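You operate a simulated robot arm through the tools that you are given. There is no shell and no other tool.

You are at the controls of a simulated two-armed robot. One attempt, no reset.

TASK
Take the grey drive on the steel table and put it away on the long table. Put the blue drive that says "57" from the steel table on the right end of the right shelf and the blue drive labelled "59" on the middle bench. Take the green tray and leave it on top of the brown medium carton on the low wall shelf. Take the small white cap on the right bench and put it away on the grey table. Take the good tub on the right bench and put it away on the left bench. Take the blue ring on the right bench and put it away on the steel table. The order is free. Set down upright: blue drive.
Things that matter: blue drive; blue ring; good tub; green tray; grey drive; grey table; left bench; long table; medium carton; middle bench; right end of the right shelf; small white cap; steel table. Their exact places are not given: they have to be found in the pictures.

It is judged by the outcome, as a careful person would: the job done as asked, and still so three seconds after it is handed in. It fails if anything else is knocked over, pushed out of place, dropped, spilled or broken. Lids that push on must go on centred and level and be pressed home; caps that screw on are set level and turned clockwise until they are tight.

THE ROBOT
Two 7-joint arms with two-finger parallel grippers on one trunk, on a base that moves. Base frame: it is fixed to the floor where the robot stands at the start and does not move with it; the origin is under the middle of the robot, x ahead of it, y to its left, z up. Readings come in m, degrees, newtons and seconds.
The left shoulder is at the start at [0.071, 0.156, 1.005], the right one opposite. Each reaches about 1.231 m from its shoulder. Places, roughly: blue drive [-2.75, -1, 0.75]; blue ring (5x5x2 cm) [0.5, -2.4, 0.8]; good tub [0.5, -2.5, 0.75]; green tray (15x13x3 cm) [-1.6, -3, 0.9]; grey drive [-2.75, -1, 0.75]; grey table [5, -1.7, 0.8]; left bench [2.9, -1.9, 0.8]; long table [0.3, 1.6, 0.8]; medium carton [-1.25, -3, 1]; middle bench [1.7, -2.1, 0.8]; right end of the right shelf (31x20 cm) [0.2, -2.68, 1.06]; small white cap (3x3x2 cm) [0, -2.5, 0.8]; steel table [-2.5, -1.1, 0.8]. Payload 3.91 kg a hand.
The TCP of each hand is the grasp point between the finger pads, 0.03 m short of the fingertips. In the tool frame z runs along the fingers and y along their closing line. The gripper opens to 0.11 m. The fingers are 0.02 m wide and 0.01 m thick; the gripper's body (0.048 by 0.112 m) begins 0.055 m behind the TCP.
Orientation is that of the tool frame in the base frame, as a unit quaternion [x, y, z, w]. With the fingers straight down and closing along the base's y, the tool's x points along the base's -x, its y along +y and its z along -z.

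THE INTERFACE
- The arms move only by the tool step_arm. It takes "left_series", "right_series" or both (then of equal length, played together; a hand with none holds still); each is a list of rows, each a list of 7 numbers: the turn, a rotation vector about the tool's x, y, z in degrees, then the shift along the tool's x, y, z in m, then the finger opening in m, from 0 to 0.11. In form: [[rx, ry, rz, dx, dy, dz, grip], ...]. A call has 1 to 20 rows; each row shifts and turns the commanded pose from where the row before left it, along the tool's axes as they then stand. Each row takes 0.2 s and may step no farther than 0.05 m and 8.6 degrees from the row before; otherwise, or with a gripper value out of range, the whole call is refused. A pose out of reach is approached as far as the arm can. The call stops where the force on the tool passes 40 N (or 10 N more than at its start, if that is more) or the arm is blocked; 0.2 s more then pass. The fingers move at their own pace (about 0.108 m/s each) and stop on an object; they squeeze with about 34 N. The grip force told is the motor's: it shows also when the fingers shut on nothing. Time passes only in rows, and 0.2 s behind the last, so rows that do not move let the fingers close. The reply holds the time, the measured pose of the TCP, the force on the tool along the base axes, the opening and the grip force, in the units named above and with some noise, with the torque about the TCP (base axes, N m) and any sound that the robot's microphone picked up.
- Cameras (640 x 400 px; columns grow to the right, rows downward): "scene" is now at [0.152, -0.001, 1.2501]; the picture's right is [0.04, -1.00, -0.00], its down [-0.42, -0.02, -0.91] and it looks along [0.91, 0.04, -0.42] (base axes); focal length 279 px, centre (320, 200). "left" rides on the left gripper at [0.072, -0.017, -0.104] in its tool frame; the picture's right is [0.23, 0.97, 0.00], its down [-0.76, 0.18, -0.62] and it looks along [-0.61, 0.14, 0.78] (tool axes); focal length 222 px, centre (320, 200). "right" rides on the right gripper at [0.072, 0.017, -0.103] in its tool frame; the picture's right is [-0.23, 0.97, 0.00], its down [-0.76, -0.18, -0.62] and it looks along [-0.61, -0.14, 0.78] (tool axes); focal length 222 px, centre (320, 200).
- grab_frame(camera): a new picture of that camera. The clock stands still meanwhile.
- raise_lower(by): slides the trunk up (or, below 0, down) by that many m; the arms and the scene camera ride with it, the base frame stays. It gives what a move gives, with no picture.
- drive_base(legs): drives the robot by 1 to 6 legs, each [ahead, left, turn to the left] in m, m and degrees, along the robot's own axes; the way and the turn of a leg run together, so that a leg with both is an arc; at most 1.5 m and 180 degrees a leg. The arms and the cameras ride along, it lands a little off, and it stops where it bumps. It gives what a move gives.
- pan_tilt(pan, tilt): turns the head with the scene camera to pan (to the left, within 86 degrees either way) and tilt (down, from -29 to 69), counted from straight ahead of the robot. It gives what a move gives.
- probe_pixels(camera, pixels): for up to 12 pixels [column, row] of the newest picture of that camera ("zoom" is the newest enlarged one), the place [x, y, z] in the base frame of the surface seen there, good to about 0.002 m, but the place of the scene camera against the robot may be out by one fixed shift of up to 0.012 m in any direction. The clock stands still meanwhile.
- enlarge(camera, box): a new picture of the part [left, top, right, bottom] of that camera's present view, enlarged. The clock stands still meanwhile.
- job_done(): hands the job in; it is judged then, once.

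Unless the task says otherwise, let go and move clear before handing in.

The tools are called after ">>>" as a command line: name --argument value ..., lists and objects as JSON in quotes. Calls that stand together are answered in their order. step_arm: Moves the arms, as the interface text tells. Its arguments: {"type":"object","properties":{"left_series":{"type":"array","items":{"type":"array","items":{"type":"number"}}},"right_series":{"type":"array","items":{"type":"array","items":{"type":"number"}}}},"required":[]} The other tools are called the same way: raise_lower (by) moves the trunk up or down; drive_base (legs) drives the base; pan_tilt (pan, tilt) turns the head that bears the scene camera; grab_frame (camera) takes a picture; probe_pixels (camera, pixels) gives the place of the surface under pixels of a picture; enlarge (camera, box) takes an enlarged picture of a part of a camera's view; job_done () hands the job in.

At the start:

```text
t: 0.0
left_ee_pos: [0.6509, 0.2093, 1.0194]
left_orientation: [0.0, 1.0, -0.001, 0.0]
left_ft_force: [0.1, 0.4, 0.3]
left_moment: [0.02, -0.01, 0.02]
left_width: 0.1099
left_finger_force: 0.2
right_ee_pos: [0.8097, -0.3611, 1.1058]
right_orientation: [0.0, 1.0, 0.0, 0.001]
right_ft_force: [0.1, 0.9, 1.0]
right_moment: [0.0, -0.02, -0.03]
right_width: 0.1098
right_finger_force: 0.1
trunk travel left (down, up): [-0.45, 0.49]
robot x, y, heading: [0.0032, -0.0006, -0.1]
head pan, tilt (commanded): [2.4, 24.6]
```

scene: 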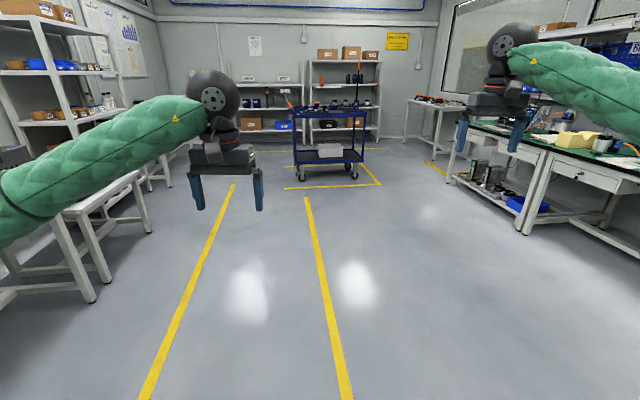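
right: 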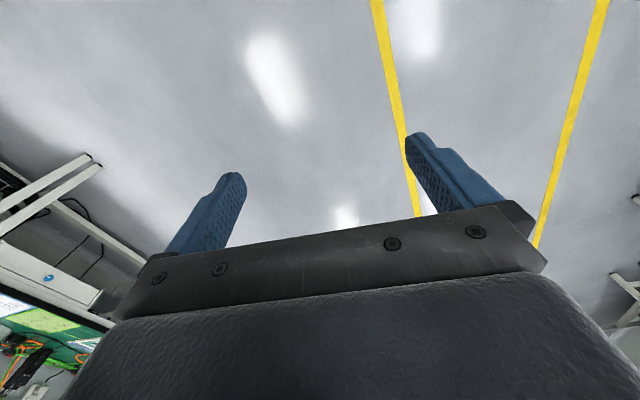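
left: 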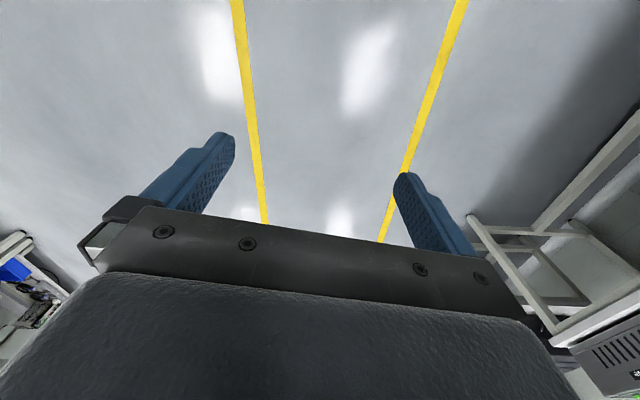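

The start picture shows the room: benches on the right (pixels 440-640, 120-230), a long table on the left (0-150, 170-300). I will turn the head to look at the right side benches and the rest.

>>> pan_tilt --pan -80 --tilt 15

```text
t: 1.6
left_ee_pos: [0.6505, 0.2093, 1.0196]
left_orientation: [0.001, 1.0, 0.0, 0.0]
left_ft_force: [0.2, -0.6, -1.0]
left_moment: [-0.04, 0.02, 0.0]
left_width: 0.1098
left_finger_force: 0.1
right_ee_pos: [0.8112, -0.3618, 1.1058]
right_orientation: [0.0, 1.0, -0.001, 0.0]
right_ft_force: [0.6, -0.5, 0.6]
right_moment: [0.02, 0.0, -0.03]
right_width: 0.1097
right_finger_force: 0.1
trunk travel left (down, up): [-0.45, 0.49]
robot x, y, heading: [-0.0002, 0.0003, -0.2]
head pan, tilt (commanded): [-80.0, 15.0]
```

The head is now panned right; I take a picture of the benches.

>>> grab_frame --camera "scene"

```text
taken
```

scene: 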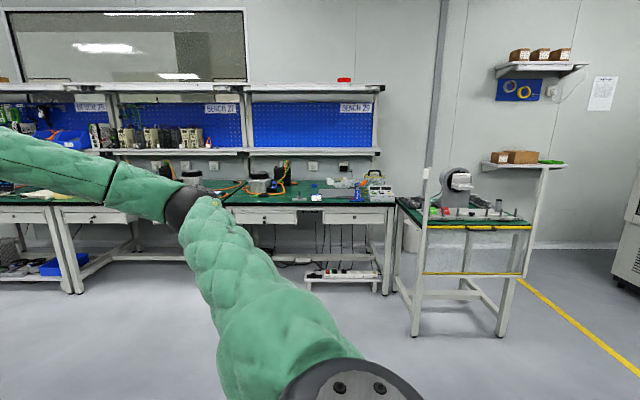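

Benches 25, 27 and 29 appear with shelves above; the low wall shelf with cartons and a green tray is at about (525,160). I enlarge these regions.

>>> enlarge --camera "scene" --box '[220, 70, 420, 220]'

>>> enlarge --camera "scene" --box '[470, 40, 630, 200]'

>>> enlarge --camera "scene" --box '[0, 70, 260, 270]'

```text
2.67 times, centred on (320, 145) of scene
```

zoom: 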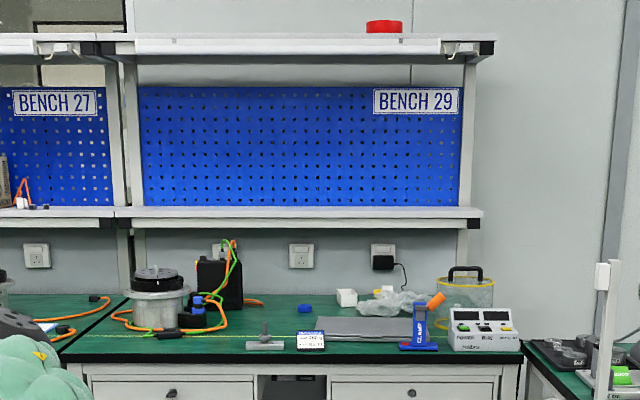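

```text
2.50 times, centred on (550, 120) of scene
```

zoom: 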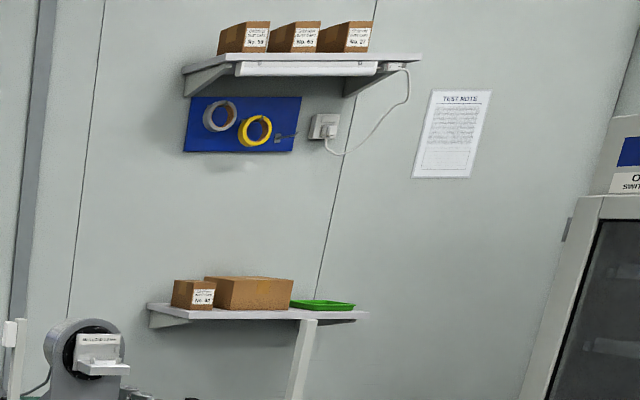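

```text
2.00 times, centred on (130, 170) of scene
```

zoom: 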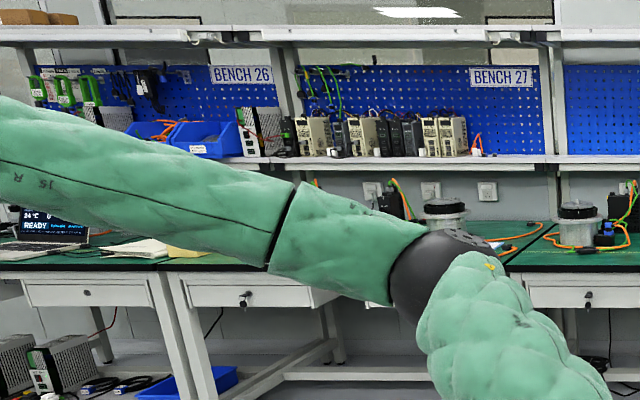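

The benches read 26, 27, 29 from left to right; the low wall shelf has a small carton, a bigger brown carton and the green tray. I probe geometry for the furniture.

>>> probe_pixels --camera "scene" --pixels '[[340, 204], [390, 206], [250, 207], [320, 185], [372, 153], [260, 153], [510, 160], [520, 157], [552, 162], [490, 165], [560, 167], [343, 80]]'

>>> probe_pixels --camera "scene" --pixels '[[420, 213], [480, 226], [525, 222], [520, 270], [400, 200], [430, 172], [545, 172], [110, 207], [40, 205], [120, 190], [375, 190], [317, 197]]'

```text
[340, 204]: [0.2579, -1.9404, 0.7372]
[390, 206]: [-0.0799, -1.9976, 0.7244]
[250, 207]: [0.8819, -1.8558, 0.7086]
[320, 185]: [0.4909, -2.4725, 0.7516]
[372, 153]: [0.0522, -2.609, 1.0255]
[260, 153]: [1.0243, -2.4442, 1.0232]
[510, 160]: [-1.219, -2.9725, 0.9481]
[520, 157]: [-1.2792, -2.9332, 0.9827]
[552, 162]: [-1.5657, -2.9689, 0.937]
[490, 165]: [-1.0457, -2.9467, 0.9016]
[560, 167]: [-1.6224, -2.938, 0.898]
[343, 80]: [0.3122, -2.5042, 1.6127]
```

```text
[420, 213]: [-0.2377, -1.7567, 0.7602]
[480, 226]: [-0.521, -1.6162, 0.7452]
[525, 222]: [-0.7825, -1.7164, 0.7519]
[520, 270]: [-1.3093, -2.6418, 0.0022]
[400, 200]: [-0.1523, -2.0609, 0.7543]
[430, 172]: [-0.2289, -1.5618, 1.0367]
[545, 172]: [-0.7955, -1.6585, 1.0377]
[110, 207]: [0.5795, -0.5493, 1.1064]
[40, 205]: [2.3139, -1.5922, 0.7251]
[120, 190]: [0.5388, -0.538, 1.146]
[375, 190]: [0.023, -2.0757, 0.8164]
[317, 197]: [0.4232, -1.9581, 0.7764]
```

The right bench top is at z≈0.75 with its front edge at y≈-1.94. Now I look to the left at the long table.

>>> pan_tilt --pan 80 --tilt 20

>>> grab_frame --camera "scene"

```text
t: 4.0
left_ee_pos: [0.6503, 0.2082, 1.0196]
left_orientation: [0.0, 1.0, -0.001, 0.0]
left_ft_force: [0.4, -1.1, -0.4]
left_moment: [-0.02, 0.03, 0.0]
left_width: 0.1097
left_finger_force: 0.0
right_ee_pos: [0.8089, -0.3613, 1.1058]
right_orientation: [0.0, 1.0, 0.0, 0.0]
right_ft_force: [0.4, -0.1, -0.8]
right_moment: [0.02, 0.0, 0.01]
right_width: 0.1099
right_finger_force: 0.0
trunk travel left (down, up): [-0.45, 0.49]
robot x, y, heading: [-0.0019, -0.0032, 0.0]
head pan, tilt (commanded): [80.0, 20.0]
```

```text
taken
```

scene: 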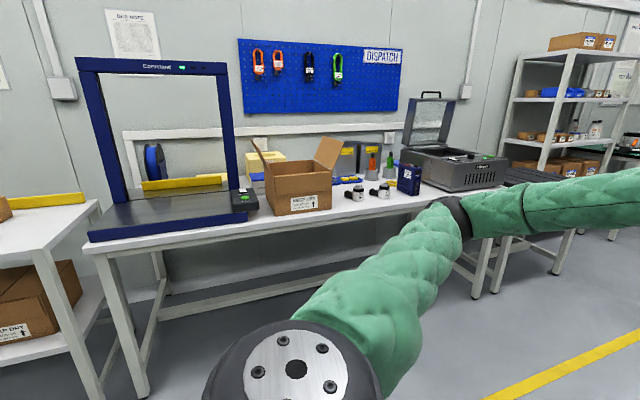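

The long table carries a blue gate, an open carton, black/white bits, and a case; I probe the surface and possible free spots.

>>> probe_pixels --camera "scene" --pixels '[[100, 247], [230, 235], [262, 220], [340, 213], [400, 200], [440, 198], [500, 190], [355, 208], [410, 180], [430, 195], [150, 240], [345, 190]]'

>>> enlarge --camera "scene" --box '[220, 100, 540, 300]'

```text
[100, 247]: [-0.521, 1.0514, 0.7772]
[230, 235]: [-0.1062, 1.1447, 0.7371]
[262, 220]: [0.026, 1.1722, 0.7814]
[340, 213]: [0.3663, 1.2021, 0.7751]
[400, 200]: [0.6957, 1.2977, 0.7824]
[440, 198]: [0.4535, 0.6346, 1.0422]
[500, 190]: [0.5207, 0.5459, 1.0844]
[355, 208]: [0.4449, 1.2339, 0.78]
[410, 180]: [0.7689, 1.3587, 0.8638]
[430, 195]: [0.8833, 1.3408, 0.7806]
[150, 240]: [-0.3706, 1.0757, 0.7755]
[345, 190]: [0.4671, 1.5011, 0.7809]
```

```text
2.00 times, centred on (380, 200) of scene
```

zoom: 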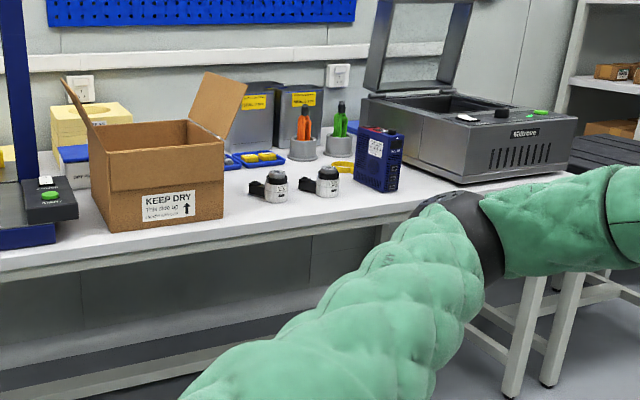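

The long table is at z≈0.78 with a front edge near y≈1.15–1.2; there's free room in front around x≈0.45. I turn the base to the right to look behind at the steel table.

>>> drive_base --legs '[[0, 0, -150]]'

>>> pan_tilt --pan 0 --tilt 20

>>> grab_frame --camera "scene"

```text
t: 10.6
left_ee_pos: [-0.4532, -0.5116, 1.0198]
left_orientation: [0.964, 0.265, 0.001, 0.0]
left_ft_force: [-0.9, 0.7, -0.6]
left_moment: [0.01, 0.02, -0.02]
left_width: 0.1099
left_finger_force: 0.1
right_ee_pos: [-0.8805, -0.1008, 1.105]
right_orientation: [0.964, 0.264, 0.0, 0.0]
right_ft_force: [0.4, -0.4, 0.1]
right_moment: [0.03, 0.02, 0.0]
right_width: 0.11
right_finger_force: 0.1
trunk travel left (down, up): [-0.45, 0.49]
robot x, y, heading: [-0.0031, -0.001, -149.1]
head pan, tilt (commanded): [80.0, 20.0]
```

```text
t: 12.1
left_ee_pos: [-0.4522, -0.5118, 1.0187]
left_orientation: [0.964, 0.265, 0.0, -0.001]
left_ft_force: [0.3, 0.3, -0.7]
left_moment: [-0.02, -0.02, 0.02]
left_width: 0.11
left_finger_force: 0.0
right_ee_pos: [-0.8812, -0.1025, 1.1069]
right_orientation: [0.964, 0.265, 0.0, 0.0]
right_ft_force: [-0.5, 0.0, -0.4]
right_moment: [-0.02, 0.03, -0.01]
right_width: 0.1099
right_finger_force: 0.0
trunk travel left (down, up): [-0.45, 0.49]
robot x, y, heading: [0.0001, -0.0036, -149.1]
head pan, tilt (commanded): [0.0, 20.0]
```

```text
taken
```

scene: 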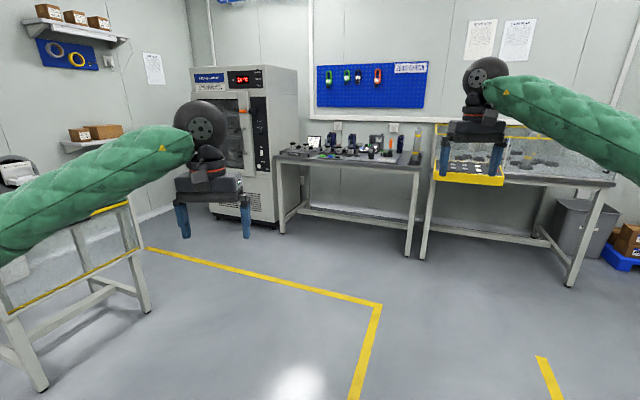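

>>> enlarge --camera "scene" --box '[270, 120, 430, 220]'

>>> probe_pixels --camera "scene" --pixels '[[285, 158], [410, 163], [330, 150], [400, 150], [300, 232], [420, 258], [370, 160], [440, 180], [145, 300], [105, 205], [275, 232]]'

```text
4.00 times, centred on (350, 170) of scene
```

zoom: 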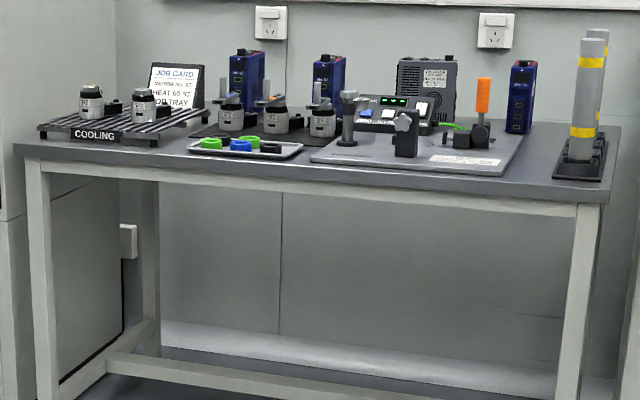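

```text
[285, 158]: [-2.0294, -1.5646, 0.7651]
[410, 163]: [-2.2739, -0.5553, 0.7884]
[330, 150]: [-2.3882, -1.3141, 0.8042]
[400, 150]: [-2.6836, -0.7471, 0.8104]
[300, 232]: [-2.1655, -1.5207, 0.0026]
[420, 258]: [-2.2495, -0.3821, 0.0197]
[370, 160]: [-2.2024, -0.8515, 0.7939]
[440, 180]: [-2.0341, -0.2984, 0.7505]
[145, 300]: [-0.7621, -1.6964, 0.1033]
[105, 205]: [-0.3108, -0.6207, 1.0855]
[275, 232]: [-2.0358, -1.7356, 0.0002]
```

The steel table shows three blue drives, a dark grey drive at the back (zoom 425,90), motors and a ring tray. I tuck the hands back before driving closer.

>>> step_arm --left_series '[[0, 0, 0, 0.04, 0, -0.02, 0.11], [0, 0, 0, 0.04, 0, -0.02, 0.11], [0, 0, 0, 0.04, 0, -0.02, 0.11], [0, 0, 0, 0.04, 0, -0.02, 0.11], [0, 0, 0, 0.04, 0, -0.02, 0.11], [0, 0, 0, 0, 0, 0, 0.11]]' --right_series '[[0, 0, 0, 0.049, 0, 0, 0.11], [0, 0, 0, 0.049, 0, 0, 0.11], [0, 0, 0, 0.049, 0, 0, 0.11], [0, 0, 0, 0.049, 0, 0, 0.11], [0, 0, 0, 0.049, 0, 0, 0.11], [0, 0, 0, 0.049, 0, 0, 0.11]]'

```text
t: 13.5
left_ee_pos: [-0.2803, -0.4147, 1.1207]
left_orientation: [0.964, 0.264, 0.0, 0.0]
left_ft_force: [-0.3, -0.5, -0.5]
left_moment: [-0.02, 0.01, 0.02]
left_width: 0.1102
left_finger_force: 0.2
right_ee_pos: [-0.6267, 0.0504, 1.1058]
right_orientation: [0.964, 0.265, 0.001, 0.0]
right_ft_force: [-0.9, -0.2, -0.5]
right_moment: [0.01, -0.01, 0.02]
right_width: 0.1099
right_finger_force: 0.1
trunk travel left (down, up): [-0.45, 0.49]
robot x, y, heading: [-0.0031, -0.0007, -149.3]
head pan, tilt (commanded): [0.0, 20.0]
```

Both hands are tucked. I drive towards the steel table, stopping about 0.75 m from its front edge, squared to it.

>>> drive_base --legs '[[0.85, 0, 0], [0.75, 0, 0], [0, 0, -17.4]]'

>>> pan_tilt --pan 0 --tilt 30

>>> grab_frame --camera "scene"

```text
t: 22.7
left_ee_pos: [-1.7767, -1.1441, 1.1213]
left_orientation: [0.993, 0.119, 0.0, 0.0]
left_ft_force: [-0.8, -0.2, 0.3]
left_moment: [0.03, 0.01, 0.01]
left_width: 0.1099
left_finger_force: 0.0
right_ee_pos: [-1.9712, -0.5982, 1.1065]
right_orientation: [0.993, 0.119, 0.0, -0.001]
right_ft_force: [0.0, 0.1, -0.2]
right_moment: [-0.01, 0.03, -0.02]
right_width: 0.1101
right_finger_force: 0.2
trunk travel left (down, up): [-0.45, 0.49]
robot x, y, heading: [-1.3822, -0.8332, -166.2]
head pan, tilt (commanded): [0.0, 20.0]
```

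```text
t: 23.4
left_ee_pos: [-1.7746, -1.1436, 1.1206]
left_orientation: [0.993, 0.119, 0.0, 0.0]
left_ft_force: [0.6, -0.6, -0.6]
left_moment: [0.0, -0.02, 0.01]
left_width: 0.1098
left_finger_force: 0.0
right_ee_pos: [-1.9694, -0.5992, 1.1065]
right_orientation: [0.993, 0.119, 0.0, 0.001]
right_ft_force: [-0.8, 1.0, 0.1]
right_moment: [-0.02, 0.0, 0.0]
right_width: 0.1101
right_finger_force: 0.0
trunk travel left (down, up): [-0.45, 0.49]
robot x, y, heading: [-1.3878, -0.8303, -166.3]
head pan, tilt (commanded): [0.0, 30.0]
```

```text
taken
```

scene: 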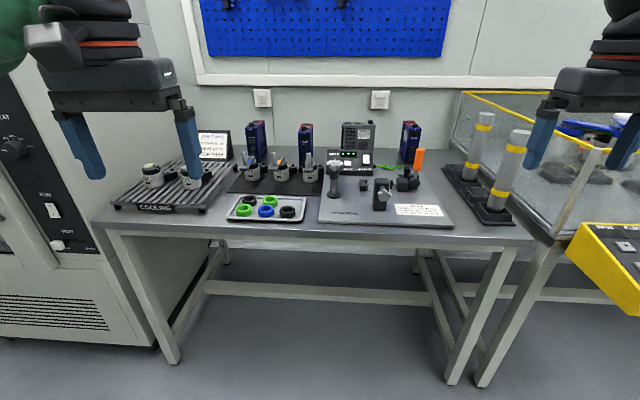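

>>> enlarge --camera "scene" --box '[220, 105, 440, 235]'

>>> enlarge --camera "scene" --box '[230, 110, 330, 180]'

>>> enlarge --camera "scene" --box '[325, 110, 435, 180]'

```text
2.91 times, centred on (330, 170) of scene
```

zoom: 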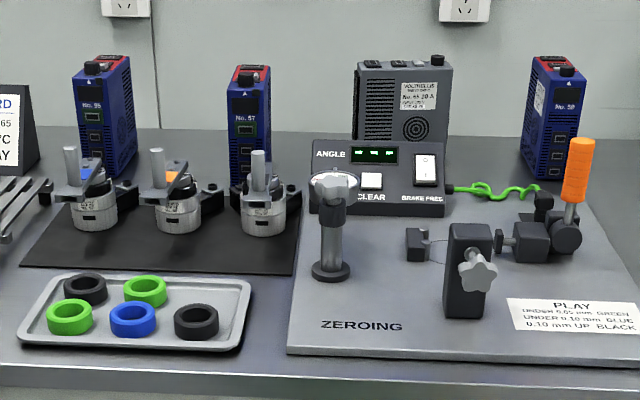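

```text
5.71 times, centred on (280, 145) of scene
```

zoom: 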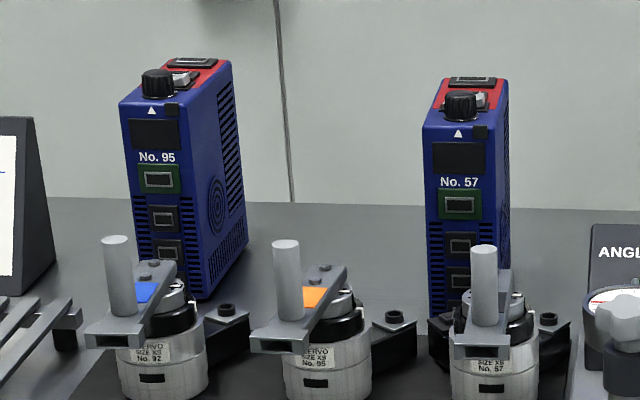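

```text
5.71 times, centred on (380, 145) of scene
```

zoom: 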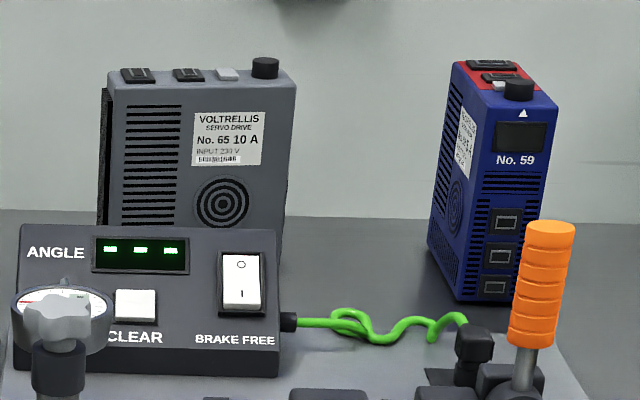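

Labels read No. 95, No. 57 (middle-left), grey No. 65, and No. 59 (right). I probe the drives' tops and faces for their sizes and places.

>>> probe_pixels --camera "zoom" --pixels '[[455, 105], [550, 95], [490, 72], [440, 270], [520, 90], [465, 85], [440, 240], [110, 85], [290, 80], [130, 90], [280, 120], [110, 215]]'

>>> enlarge --camera "scene" --box '[230, 110, 330, 180]'

>>> probe_pixels --camera "zoom" --pixels '[[428, 128], [502, 130], [470, 78], [505, 85], [460, 165], [430, 300], [440, 90], [505, 200], [505, 120], [365, 315], [550, 210], [460, 104]]'

```text
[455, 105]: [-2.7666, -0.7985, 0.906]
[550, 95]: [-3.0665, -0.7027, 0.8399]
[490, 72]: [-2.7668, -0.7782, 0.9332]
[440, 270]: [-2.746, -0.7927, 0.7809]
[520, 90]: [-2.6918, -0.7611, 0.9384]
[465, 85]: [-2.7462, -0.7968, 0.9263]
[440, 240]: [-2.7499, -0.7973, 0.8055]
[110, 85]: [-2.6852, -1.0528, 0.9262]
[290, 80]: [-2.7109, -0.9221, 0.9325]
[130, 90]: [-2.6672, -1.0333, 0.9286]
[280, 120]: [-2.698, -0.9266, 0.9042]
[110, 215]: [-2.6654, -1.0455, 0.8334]
```

```text
5.71 times, centred on (280, 145) of scene
```

zoom: 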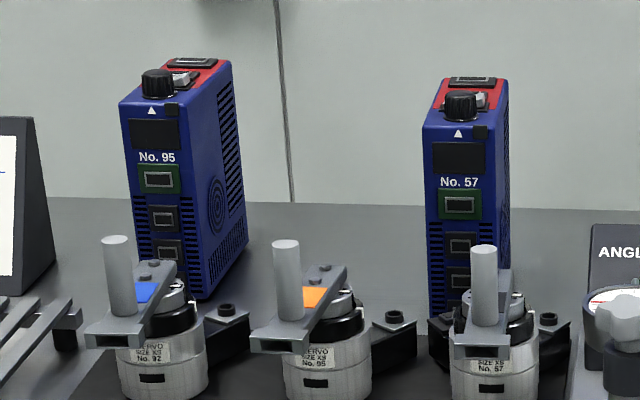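

```text
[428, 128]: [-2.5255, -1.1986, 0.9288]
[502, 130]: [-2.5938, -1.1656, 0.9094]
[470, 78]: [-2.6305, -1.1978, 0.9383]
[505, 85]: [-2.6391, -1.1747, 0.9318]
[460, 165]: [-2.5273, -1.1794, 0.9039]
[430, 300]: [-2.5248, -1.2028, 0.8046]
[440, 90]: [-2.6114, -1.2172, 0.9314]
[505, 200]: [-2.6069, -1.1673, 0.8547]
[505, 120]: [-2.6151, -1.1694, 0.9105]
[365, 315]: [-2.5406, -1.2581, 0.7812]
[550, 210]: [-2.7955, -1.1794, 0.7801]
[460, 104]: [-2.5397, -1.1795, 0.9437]
```

Drive 57's top is z≈0.93 and bottom 0.78, about 5 cm wide and 11 cm deep. I check the heights of obstacles (motors, tubes, stand) before moving closer.

>>> grab_frame --camera "scene"

>>> probe_pixels --camera "scene" --pixels '[[484, 116], [521, 134], [418, 153], [307, 157], [280, 158], [312, 172], [334, 168], [348, 160], [380, 185], [383, 230], [270, 220], [210, 145]]'

```text
taken
```

scene: 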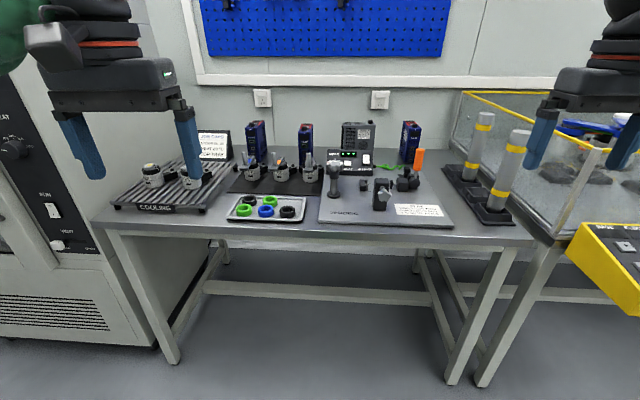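

```text
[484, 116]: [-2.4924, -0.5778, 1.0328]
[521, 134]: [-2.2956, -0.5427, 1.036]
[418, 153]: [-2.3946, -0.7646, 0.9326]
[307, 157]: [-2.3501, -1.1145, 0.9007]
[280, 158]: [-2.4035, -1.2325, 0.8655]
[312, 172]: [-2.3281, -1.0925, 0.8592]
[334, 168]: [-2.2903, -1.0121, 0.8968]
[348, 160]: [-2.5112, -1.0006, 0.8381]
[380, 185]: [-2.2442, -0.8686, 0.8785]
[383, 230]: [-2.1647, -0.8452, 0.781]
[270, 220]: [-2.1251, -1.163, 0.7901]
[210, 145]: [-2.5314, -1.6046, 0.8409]
```

The tubes reach z≈1.04 and motor handles z≈0.90. I look down at my own base to learn how close I can get.

>>> pan_tilt --pan 0 --tilt 69

>>> grab_frame --camera "scene"

```text
t: 24.5
left_ee_pos: [-1.7741, -1.1452, 1.1213]
left_orientation: [0.993, 0.119, 0.0, 0.001]
left_ft_force: [0.0, -0.2, -0.4]
left_moment: [-0.01, -0.02, -0.02]
left_width: 0.11
left_finger_force: 0.0
right_ee_pos: [-1.9697, -0.5988, 1.1055]
right_orientation: [0.993, 0.119, 0.0, -0.001]
right_ft_force: [-0.4, -0.4, -0.3]
right_moment: [-0.02, 0.0, -0.01]
right_width: 0.1099
right_finger_force: 0.1
trunk travel left (down, up): [-0.45, 0.49]
robot x, y, heading: [-1.3839, -0.8336, -166.3]
head pan, tilt (commanded): [0.0, 68.8]
```

```text
taken
```

scene: 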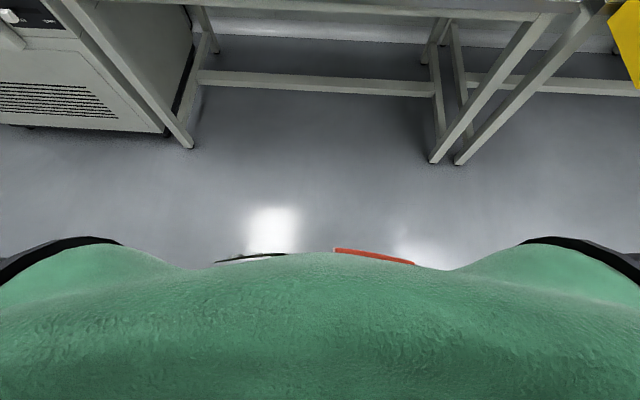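

>>> probe_pixels --camera "scene" --pixels '[[320, 262], [360, 252], [410, 262], [240, 258], [270, 254], [320, 245], [60, 245], [580, 245], [435, 160], [190, 145], [460, 162], [200, 270]]'

```text
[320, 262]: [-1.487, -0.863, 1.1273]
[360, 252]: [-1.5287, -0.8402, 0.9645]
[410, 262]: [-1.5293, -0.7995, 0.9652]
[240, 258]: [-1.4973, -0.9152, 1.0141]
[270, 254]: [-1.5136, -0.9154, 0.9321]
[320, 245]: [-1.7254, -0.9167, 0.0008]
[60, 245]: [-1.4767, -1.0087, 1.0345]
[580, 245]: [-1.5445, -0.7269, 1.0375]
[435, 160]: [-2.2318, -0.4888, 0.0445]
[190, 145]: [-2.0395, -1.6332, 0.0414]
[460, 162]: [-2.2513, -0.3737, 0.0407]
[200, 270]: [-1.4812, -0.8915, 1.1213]
```

The trunk front is only ~0.15 m ahead of centre and the floor is free from ~0.35 m; I can stand about 0.44 m from the edge. I raise the right hand to clear the tubes, then go forward 0.36 m.

>>> step_arm --right_series '[[0, 0, 0, 0, 0.0, -0.04, 0.11], [0, 0, 0, 0, 0.0, -0.04, 0.11], [0, 0, 0, 0, 0.0, -0.04, 0.11], [0, 0, 0, 0, 0.0, -0.03, 0.11]]' --left_series '[[0, 0, 0, 0, 0, -0.03, 0.11], [0, 0, 0, 0, 0, -0.03, 0.11], [0, 0, 0, 0, 0, 0, 0.11], [0, 0, 0, 0, 0, 0, 0.11]]'

>>> drive_base --legs '[[0.36, 0, 0]]'

>>> pan_tilt --pan 0 --tilt 40

>>> grab_frame --camera "scene"

>>> grab_frame --camera "left"

>>> grab_frame --camera "right"

```text
t: 25.5
left_ee_pos: [-1.776, -1.1455, 1.1804]
left_orientation: [0.993, 0.119, 0.0, -0.001]
left_ft_force: [0.1, -0.3, -0.4]
left_moment: [-0.01, -0.02, 0.0]
left_width: 0.1102
left_finger_force: 0.1
right_ee_pos: [-1.9687, -0.5978, 1.2574]
right_orientation: [0.993, 0.119, 0.0, -0.001]
right_ft_force: [-0.4, -0.5, -0.5]
right_moment: [-0.02, 0.0, 0.01]
right_width: 0.1101
right_finger_force: 0.1
trunk travel left (down, up): [-0.45, 0.49]
robot x, y, heading: [-1.3862, -0.8302, -166.2]
head pan, tilt (commanded): [0.0, 68.8]
```

```text
t: 27.9
left_ee_pos: [-2.1344, -1.2359, 1.1799]
left_orientation: [0.992, 0.123, 0.001, -0.001]
left_ft_force: [-0.3, 0.1, 0.8]
left_moment: [-0.01, -0.03, -0.02]
left_width: 0.1099
left_finger_force: 0.2
right_ee_pos: [-2.3326, -0.6913, 1.2563]
right_orientation: [0.992, 0.122, 0.0, 0.001]
right_ft_force: [-0.4, -0.3, 0.1]
right_moment: [0.01, -0.02, 0.01]
right_width: 0.1098
right_finger_force: 0.1
trunk travel left (down, up): [-0.45, 0.49]
robot x, y, heading: [-1.7483, -0.919, -166.0]
head pan, tilt (commanded): [0.0, 68.8]
```

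```text
t: 28.8
left_ee_pos: [-2.1339, -1.2362, 1.18]
left_orientation: [0.992, 0.123, 0.0, 0.0]
left_ft_force: [-0.2, 0.5, 0.4]
left_moment: [0.01, -0.02, 0.01]
left_width: 0.1101
left_finger_force: 0.1
right_ee_pos: [-2.3319, -0.6915, 1.2566]
right_orientation: [0.992, 0.123, 0.001, 0.001]
right_ft_force: [0.0, -0.4, -0.9]
right_moment: [0.01, 0.02, 0.01]
right_width: 0.11
right_finger_force: 0.0
trunk travel left (down, up): [-0.45, 0.49]
robot x, y, heading: [-1.7401, -0.9177, -165.7]
head pan, tilt (commanded): [0.0, 40.0]
```

```text
taken
```

scene: 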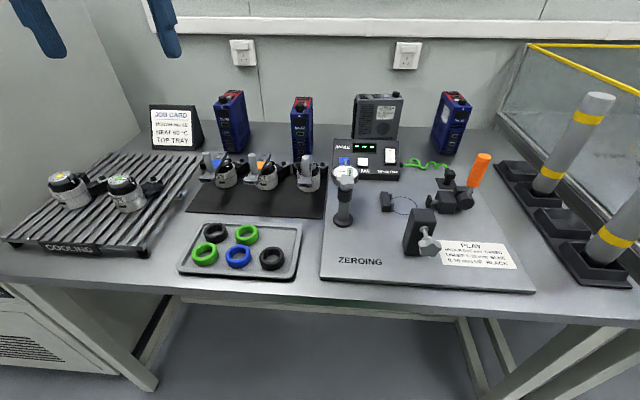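

```text
taken
```

left: 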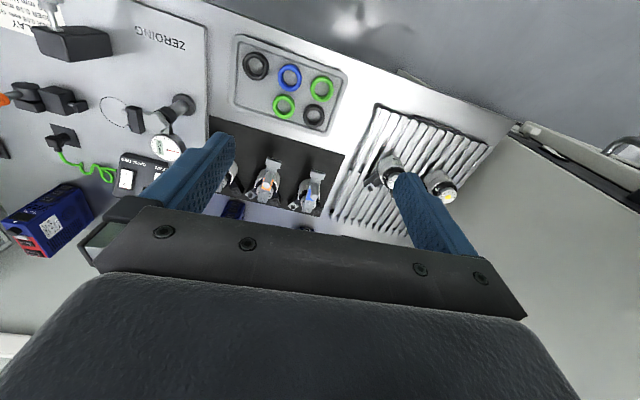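

```text
taken
```

right: 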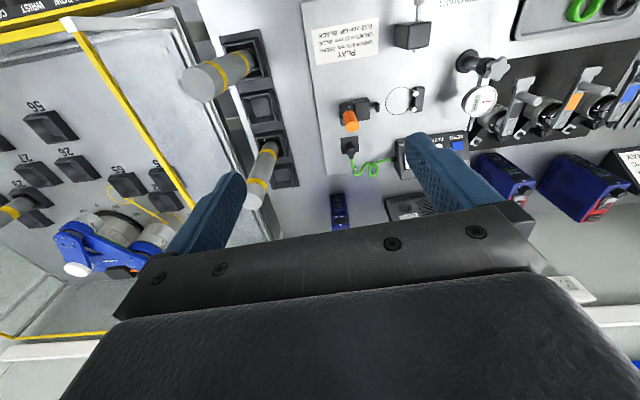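

From here all three wanted drives stand along the back; I enlarge them in the scene view and probe the corners.

>>> enlarge --camera "scene" --box '[270, 80, 350, 200]'

>>> probe_pixels --camera "scene" --pixels '[[293, 101], [310, 102], [312, 98], [292, 150], [292, 125], [309, 125], [301, 115], [301, 100], [313, 110], [447, 105], [440, 95], [465, 110]]'

>>> enlarge --camera "scene" --box '[420, 80, 490, 160]'

```text
3.33 times, centred on (310, 140) of scene
```

zoom: 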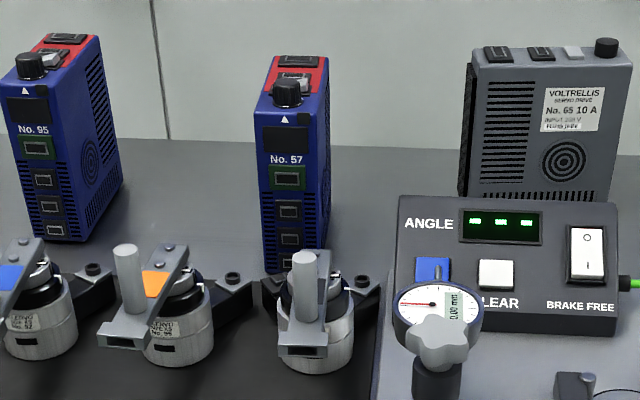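

```text
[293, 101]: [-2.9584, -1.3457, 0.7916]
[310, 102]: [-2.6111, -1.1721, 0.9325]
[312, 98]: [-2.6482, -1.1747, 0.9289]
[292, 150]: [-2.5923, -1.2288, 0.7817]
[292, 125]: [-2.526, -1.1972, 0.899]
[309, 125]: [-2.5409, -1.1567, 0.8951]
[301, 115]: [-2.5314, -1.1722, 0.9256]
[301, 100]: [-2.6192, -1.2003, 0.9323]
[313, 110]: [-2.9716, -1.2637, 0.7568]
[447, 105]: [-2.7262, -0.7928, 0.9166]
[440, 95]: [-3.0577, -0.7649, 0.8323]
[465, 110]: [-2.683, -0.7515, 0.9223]
```

```text
5.00 times, centred on (455, 120) of scene
```

zoom: 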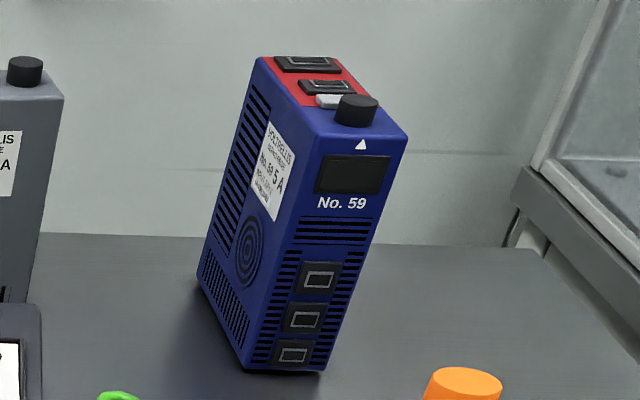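

I probe 59's corners in this zoom.

>>> probe_pixels --camera "zoom" --pixels '[[310, 138], [400, 142], [264, 66], [338, 62], [252, 362], [320, 362], [300, 110], [330, 115], [383, 120], [365, 98], [275, 250], [210, 265]]'

>>> enlarge --camera "scene" --box '[280, 85, 330, 165]'

>>> probe_pixels --camera "zoom" --pixels '[[286, 170], [355, 170], [362, 95], [300, 90], [315, 110], [355, 140], [283, 300], [345, 300], [366, 200], [365, 260], [324, 105], [296, 140]]'

```text
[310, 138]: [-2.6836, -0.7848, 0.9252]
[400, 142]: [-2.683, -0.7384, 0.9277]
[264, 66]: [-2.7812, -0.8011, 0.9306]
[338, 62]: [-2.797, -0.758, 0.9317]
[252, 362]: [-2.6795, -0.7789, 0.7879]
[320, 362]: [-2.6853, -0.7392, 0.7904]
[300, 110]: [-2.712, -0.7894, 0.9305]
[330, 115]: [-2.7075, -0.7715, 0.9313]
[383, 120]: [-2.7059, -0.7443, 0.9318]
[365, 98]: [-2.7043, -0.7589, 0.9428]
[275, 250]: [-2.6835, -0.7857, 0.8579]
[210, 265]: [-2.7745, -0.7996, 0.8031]
```

```text
5.00 times, centred on (305, 125) of scene
```

zoom: 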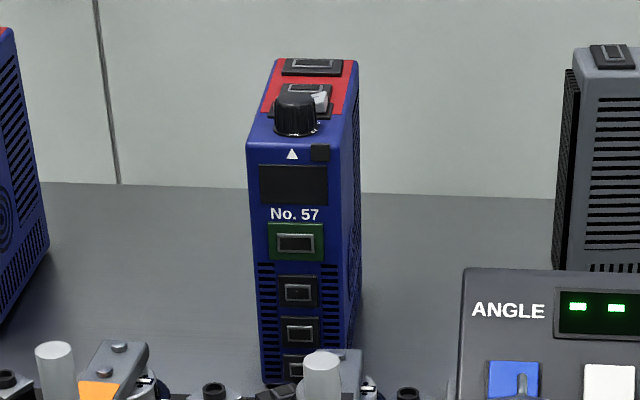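

```text
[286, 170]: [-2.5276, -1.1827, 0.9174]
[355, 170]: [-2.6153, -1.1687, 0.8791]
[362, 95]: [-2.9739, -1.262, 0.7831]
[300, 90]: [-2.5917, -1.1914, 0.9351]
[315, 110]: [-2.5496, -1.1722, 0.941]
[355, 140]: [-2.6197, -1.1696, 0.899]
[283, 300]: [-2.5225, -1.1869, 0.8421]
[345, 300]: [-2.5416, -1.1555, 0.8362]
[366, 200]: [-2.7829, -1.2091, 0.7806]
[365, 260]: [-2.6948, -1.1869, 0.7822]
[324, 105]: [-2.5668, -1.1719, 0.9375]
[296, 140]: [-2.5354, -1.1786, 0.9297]
```

59 is centred near (-2.74,-0.77) and 57 near (-2.587,-1.188), both heading about -170°. I compare with the wrist cameras to calibrate the scene offset.

>>> enlarge --camera "right" --box '[310, 170, 390, 240]'

>>> enlarge --camera "right" --box '[460, 130, 560, 220]'

```text
5.71 times, centred on (350, 205) of right
```

zoom: 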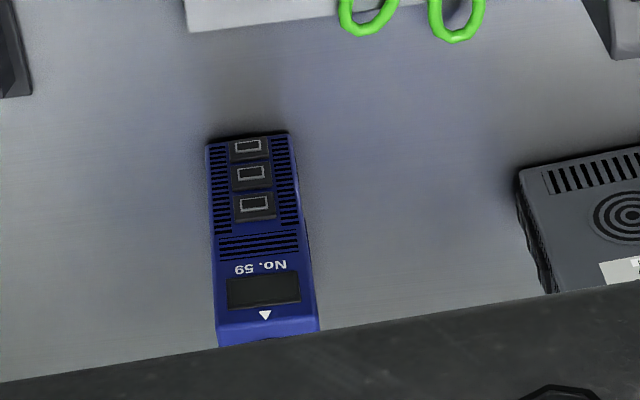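

```text
4.44 times, centred on (510, 175) of right
```

zoom: 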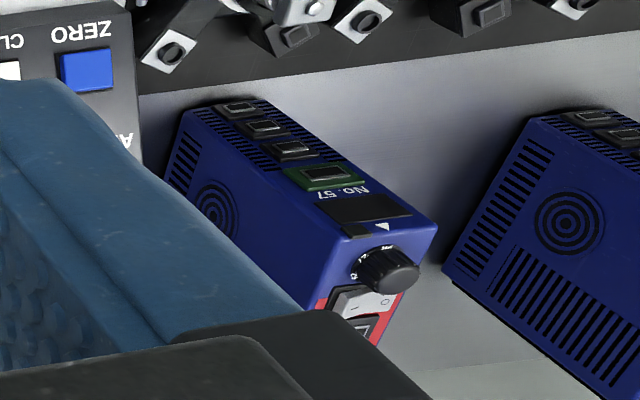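

>>> probe_pixels --camera "zoom" --pixels '[[385, 226], [335, 240], [428, 228], [372, 288], [210, 210], [180, 120], [320, 175], [240, 108], [390, 250]]'

>>> probe_pixels --camera "right" --pixels '[[337, 208], [340, 222], [335, 195], [329, 205], [349, 222], [460, 50], [333, 16]]'

>>> enlarge --camera "scene" --box '[280, 85, 330, 165]'

>>> probe_pixels --camera "zoom" --pixels '[[292, 153], [252, 150], [342, 150], [297, 240], [250, 180], [258, 300], [340, 180], [338, 240]]'

```text
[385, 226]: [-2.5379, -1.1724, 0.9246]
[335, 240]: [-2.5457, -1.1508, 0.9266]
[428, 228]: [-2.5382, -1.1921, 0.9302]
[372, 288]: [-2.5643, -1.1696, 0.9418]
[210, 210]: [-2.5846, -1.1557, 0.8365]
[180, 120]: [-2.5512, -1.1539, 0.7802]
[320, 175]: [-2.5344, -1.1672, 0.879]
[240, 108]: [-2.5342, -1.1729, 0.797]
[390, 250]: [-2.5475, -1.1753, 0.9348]
```

```text
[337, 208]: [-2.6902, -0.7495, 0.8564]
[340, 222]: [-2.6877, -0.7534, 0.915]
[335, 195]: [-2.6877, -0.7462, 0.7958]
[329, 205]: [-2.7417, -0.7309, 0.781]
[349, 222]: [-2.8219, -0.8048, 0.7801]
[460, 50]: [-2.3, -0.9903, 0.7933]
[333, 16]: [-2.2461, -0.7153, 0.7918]
```

```text
5.00 times, centred on (305, 125) of scene
```

zoom: 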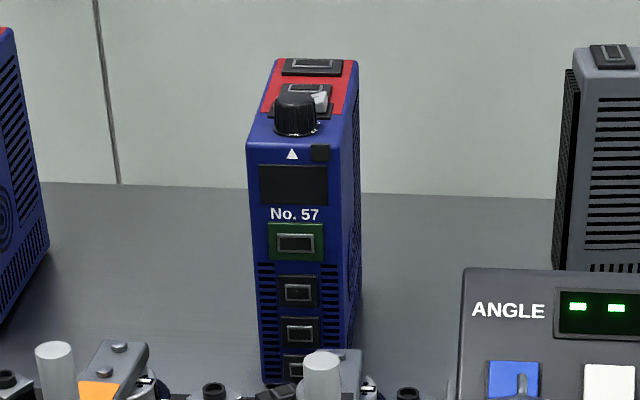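

```text
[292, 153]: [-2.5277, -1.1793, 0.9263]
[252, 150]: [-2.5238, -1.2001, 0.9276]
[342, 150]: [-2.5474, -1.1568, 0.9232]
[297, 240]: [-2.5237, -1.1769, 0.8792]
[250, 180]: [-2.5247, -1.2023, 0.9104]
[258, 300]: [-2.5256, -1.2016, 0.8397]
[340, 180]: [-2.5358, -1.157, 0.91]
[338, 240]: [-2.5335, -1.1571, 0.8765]
```

Wrist and scene readings of 57's white triangle differ by about (-0.010,+0.007,-0.002), so I'll trust wrist values. I raise the trunk for elbow clearance, then bring both hands over the drives, yawed to them.

>>> raise_lower --by 0.15

>>> step_arm --left_series '[[0, 0, 3.8, 0, 0, 0, 0.11], [0, 0, 0, -0.0426, -0.0135, 0, 0.11], [0, 0, 0, -0.0426, -0.0135, 0, 0.11], [0, 0, 0, -0.0426, -0.0135, 0, 0.11], [0, 0, 0, -0.0426, -0.0135, 0, 0.11], [0, 0, 0, -0.0426, -0.0135, 0, 0.11], [0, 0, 0, -0.0426, -0.0135, 0, 0.11], [0, 0, 0, -0.0426, -0.0135, 0, 0.11], [0, 0, 0, 0, 0, 0, 0.11]]' --right_series '[[0, 0, 5.1, 0, 0, 0, 0.11], [0, 0, 0, -0.04, 0.0003, 0, 0.11], [0, 0, 0, -0.04, 0.0003, 0, 0.11], [0, 0, 0, -0.04, 0.0003, 0, 0.11], [0, 0, 0, -0.04, 0.0003, 0, 0.11], [0, 0, 0, -0.04, 0.0003, 0, 0.11], [0, 0, 0, -0.04, 0.0003, 0, 0.11], [0, 0, 0, -0.04, 0.0003, 0, 0.11], [0, 0, 0, 0, 0, 0, 0.11]]'

>>> grab_frame --camera "scene"

```text
t: 30.5
left_ee_pos: [-2.1331, -1.2373, 1.3306]
left_orientation: [0.993, 0.122, 0.0, 0.0]
left_ft_force: [0.3, 0.1, 0.6]
left_moment: [0.0, 0.01, 0.0]
left_width: 0.1101
left_finger_force: 0.1
right_ee_pos: [-2.3317, -0.6906, 1.407]
right_orientation: [0.992, 0.124, 0.0, 0.001]
right_ft_force: [1.0, 0.0, 0.0]
right_moment: [-0.02, 0.04, -0.02]
right_width: 0.1102
right_finger_force: 0.0
trunk travel left (down, up): [-0.6, 0.34]
robot x, y, heading: [-1.7433, -0.9173, -165.9]
head pan, tilt (commanded): [0.0, 40.0]
```

```text
t: 32.5
left_ee_pos: [-2.4411, -1.2009, 1.3333]
left_orientation: [0.996, 0.09, -0.001, 0.0]
left_ft_force: [1.4, 0.1, -0.2]
left_moment: [-0.02, 0.08, 0.01]
left_width: 0.11
left_finger_force: 0.0
right_ee_pos: [-2.6038, -0.7339, 1.4057]
right_orientation: [0.997, 0.078, -0.001, 0.0]
right_ft_force: [0.7, 0.2, 0.4]
right_moment: [0.0, 0.03, -0.02]
right_width: 0.11
right_finger_force: 0.0
trunk travel left (down, up): [-0.6, 0.34]
robot x, y, heading: [-1.7401, -0.917, -166.0]
head pan, tilt (commanded): [0.0, 40.0]
```

```text
taken
```

scene: 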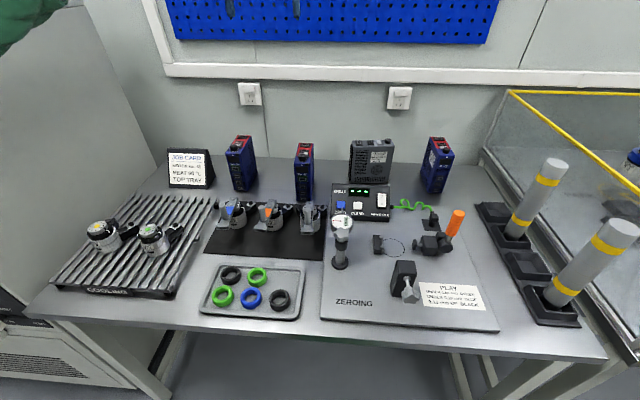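

Both hands are high over the table, nothing in the way. I tilt both hands forward 30° so the fingers point forward-down.

>>> step_arm --left_series '[[0, -7.5, 0, 0, 0, 0, 0.11], [0, -7.5, 0, 0, 0, 0, 0.11], [0, -7.5, 0, 0, 0, 0, 0.11], [0, -7.5, 0, 0, 0, 0, 0.11], [0, 0, 0, 0, 0, 0, 0.11]]' --right_series '[[0, -7.5, 0, 0, 0, 0, 0.11], [0, -7.5, 0, 0, 0, 0, 0.11], [0, -7.5, 0, 0, 0, 0, 0.11], [0, -7.5, 0, 0, 0, 0, 0.11], [0, 0, 0, 0, 0, 0, 0.11]]'

>>> grab_frame --camera "left"

>>> grab_frame --camera "right"

```text
t: 33.7
left_ee_pos: [-2.4434, -1.1971, 1.3296]
left_orientation: [0.962, 0.087, -0.258, 0.023]
left_ft_force: [-0.6, -0.6, 0.0]
left_moment: [0.02, 0.02, -0.02]
left_width: 0.1101
left_finger_force: 0.0
right_ee_pos: [-2.6087, -0.7371, 1.4054]
right_orientation: [0.963, 0.076, -0.258, 0.02]
right_ft_force: [0.3, -0.3, 0.3]
right_moment: [-0.01, -0.01, -0.01]
right_width: 0.11
right_finger_force: 0.2
trunk travel left (down, up): [-0.6, 0.34]
robot x, y, heading: [-1.7458, -0.9141, -166.0]
head pan, tilt (commanded): [0.0, 40.0]
```

```text
taken
```

left: 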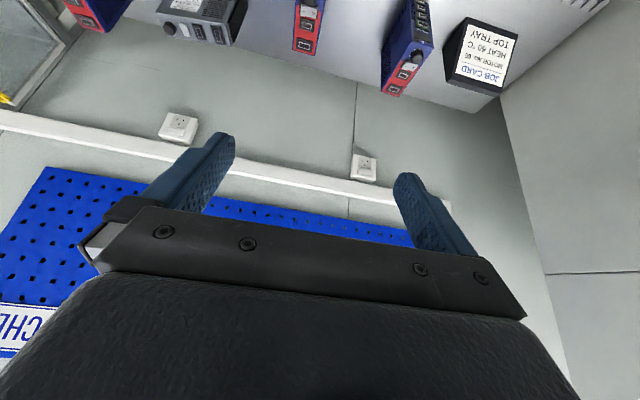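

```text
taken
```

right: 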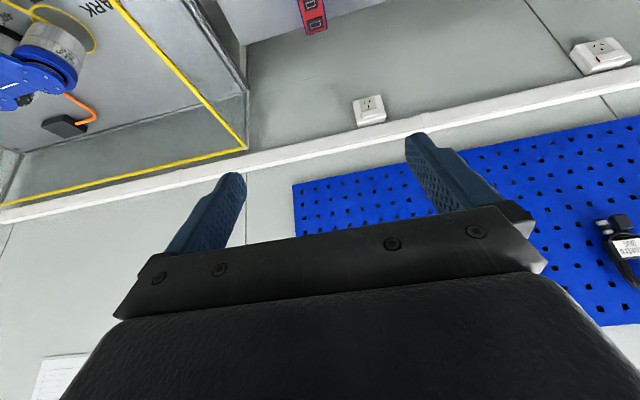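

The tops of 57 (left picture 308,25) and 59 (right picture 312,15) are seen at the top edges. I probe their back-top corners for accurate position.

>>> enlarge --camera "left" --box '[270, 0, 350, 60]'

>>> probe_pixels --camera "left" --pixels '[[296, 5], [323, 5], [294, 48], [315, 52], [305, 30], [300, 20], [319, 20]]'

>>> probe_pixels --camera "right" --pixels '[[302, 3], [324, 3], [306, 31], [326, 27], [313, 12], [304, 20]]'

```text
6.67 times, centred on (310, 30) of left
```

zoom: 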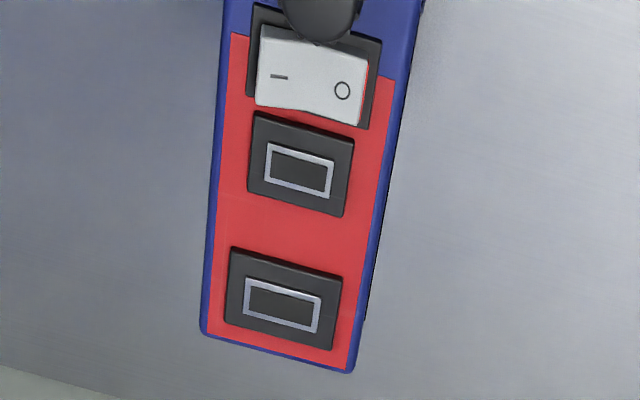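

```text
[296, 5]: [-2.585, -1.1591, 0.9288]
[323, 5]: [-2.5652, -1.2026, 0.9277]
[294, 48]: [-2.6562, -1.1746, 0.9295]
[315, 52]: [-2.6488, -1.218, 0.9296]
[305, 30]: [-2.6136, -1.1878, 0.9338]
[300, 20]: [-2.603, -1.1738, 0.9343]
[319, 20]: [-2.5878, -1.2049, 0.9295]
```

```text
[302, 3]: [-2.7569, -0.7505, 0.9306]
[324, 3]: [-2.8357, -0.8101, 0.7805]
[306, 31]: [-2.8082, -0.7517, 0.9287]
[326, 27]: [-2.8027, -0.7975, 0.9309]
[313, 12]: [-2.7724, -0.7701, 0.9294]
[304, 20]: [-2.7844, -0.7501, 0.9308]
```

57's axis and 59's axis agree with earlier estimates within 2–3 mm. I bring both hands to pre-grasp at z≈1.05 over the drives.

>>> step_arm --left_series '[[0, 0, 0, 0.0036, -0.005, 0.0384, 0.11], [0, 0, 0, 0.0036, -0.005, 0.0384, 0.11], [0, 0, 0, 0.0036, -0.005, 0.0384, 0.11], [0, 0, 0, 0.0036, -0.005, 0.0384, 0.11], [0, 0, 0, 0.0036, -0.005, 0.0384, 0.11], [0, 0, 0, 0.0036, -0.005, 0.0384, 0.11], [0, 0, 0, 0.0036, -0.005, 0.0384, 0.11], [0, 0, 0, 0.0036, -0.005, 0.0384, 0.11], [0, 0, 0, 0, 0, 0, 0.11]]' --right_series '[[0, 0, 0, 0.0088, 0.0006, 0.0461, 0.11], [0, 0, 0, 0.0088, 0.0006, 0.0461, 0.11], [0, 0, 0, 0.0088, 0.0006, 0.0461, 0.11], [0, 0, 0, 0.0088, 0.0006, 0.0461, 0.11], [0, 0, 0, 0.0088, 0.0006, 0.0461, 0.11], [0, 0, 0, 0.0088, 0.0006, 0.0461, 0.11], [0, 0, 0, 0.0088, 0.0006, 0.0461, 0.11], [0, 0, 0, 0.0088, 0.0006, 0.0461, 0.11], [0, 0, 0, 0, 0, 0, 0.11]]'

>>> grab_frame --camera "left"

>>> grab_frame --camera "right"

>>> grab_frame --camera "scene"

```text
t: 35.7
left_ee_pos: [-2.5766, -1.1783, 1.0474]
left_orientation: [0.962, 0.087, -0.258, 0.023]
left_ft_force: [0.5, -0.3, 0.5]
left_moment: [-0.02, 0.01, 0.04]
left_width: 0.1099
left_finger_force: 0.1
right_ee_pos: [-2.7256, -0.761, 1.0549]
right_orientation: [0.963, 0.076, -0.258, 0.02]
right_ft_force: [-0.2, 0.0, 0.8]
right_moment: [0.01, 0.03, 0.0]
right_width: 0.1101
right_finger_force: 0.1
trunk travel left (down, up): [-0.6, 0.34]
robot x, y, heading: [-1.744, -0.9172, -166.2]
head pan, tilt (commanded): [0.0, 40.0]
```

```text
taken
```

left: 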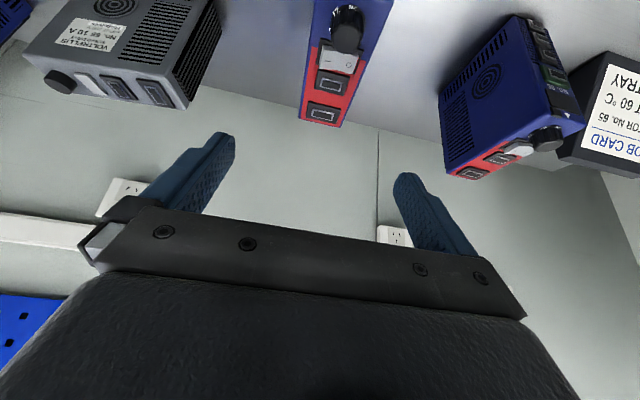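

```text
taken
```

right: 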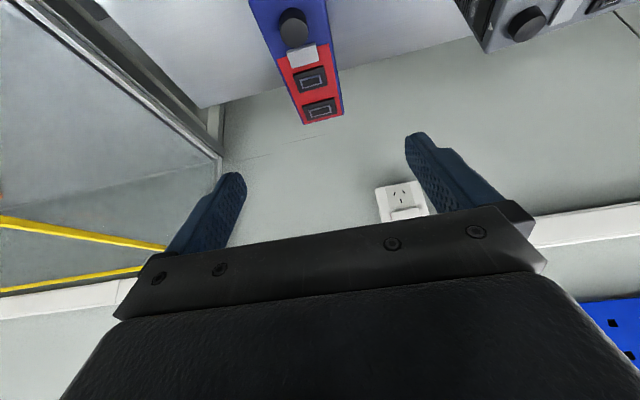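

```text
taken
```

scene: 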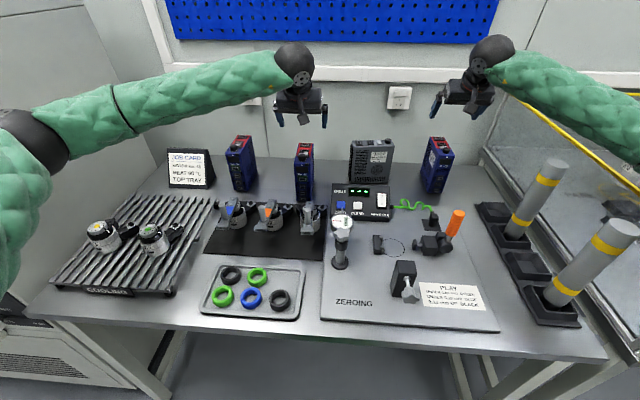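

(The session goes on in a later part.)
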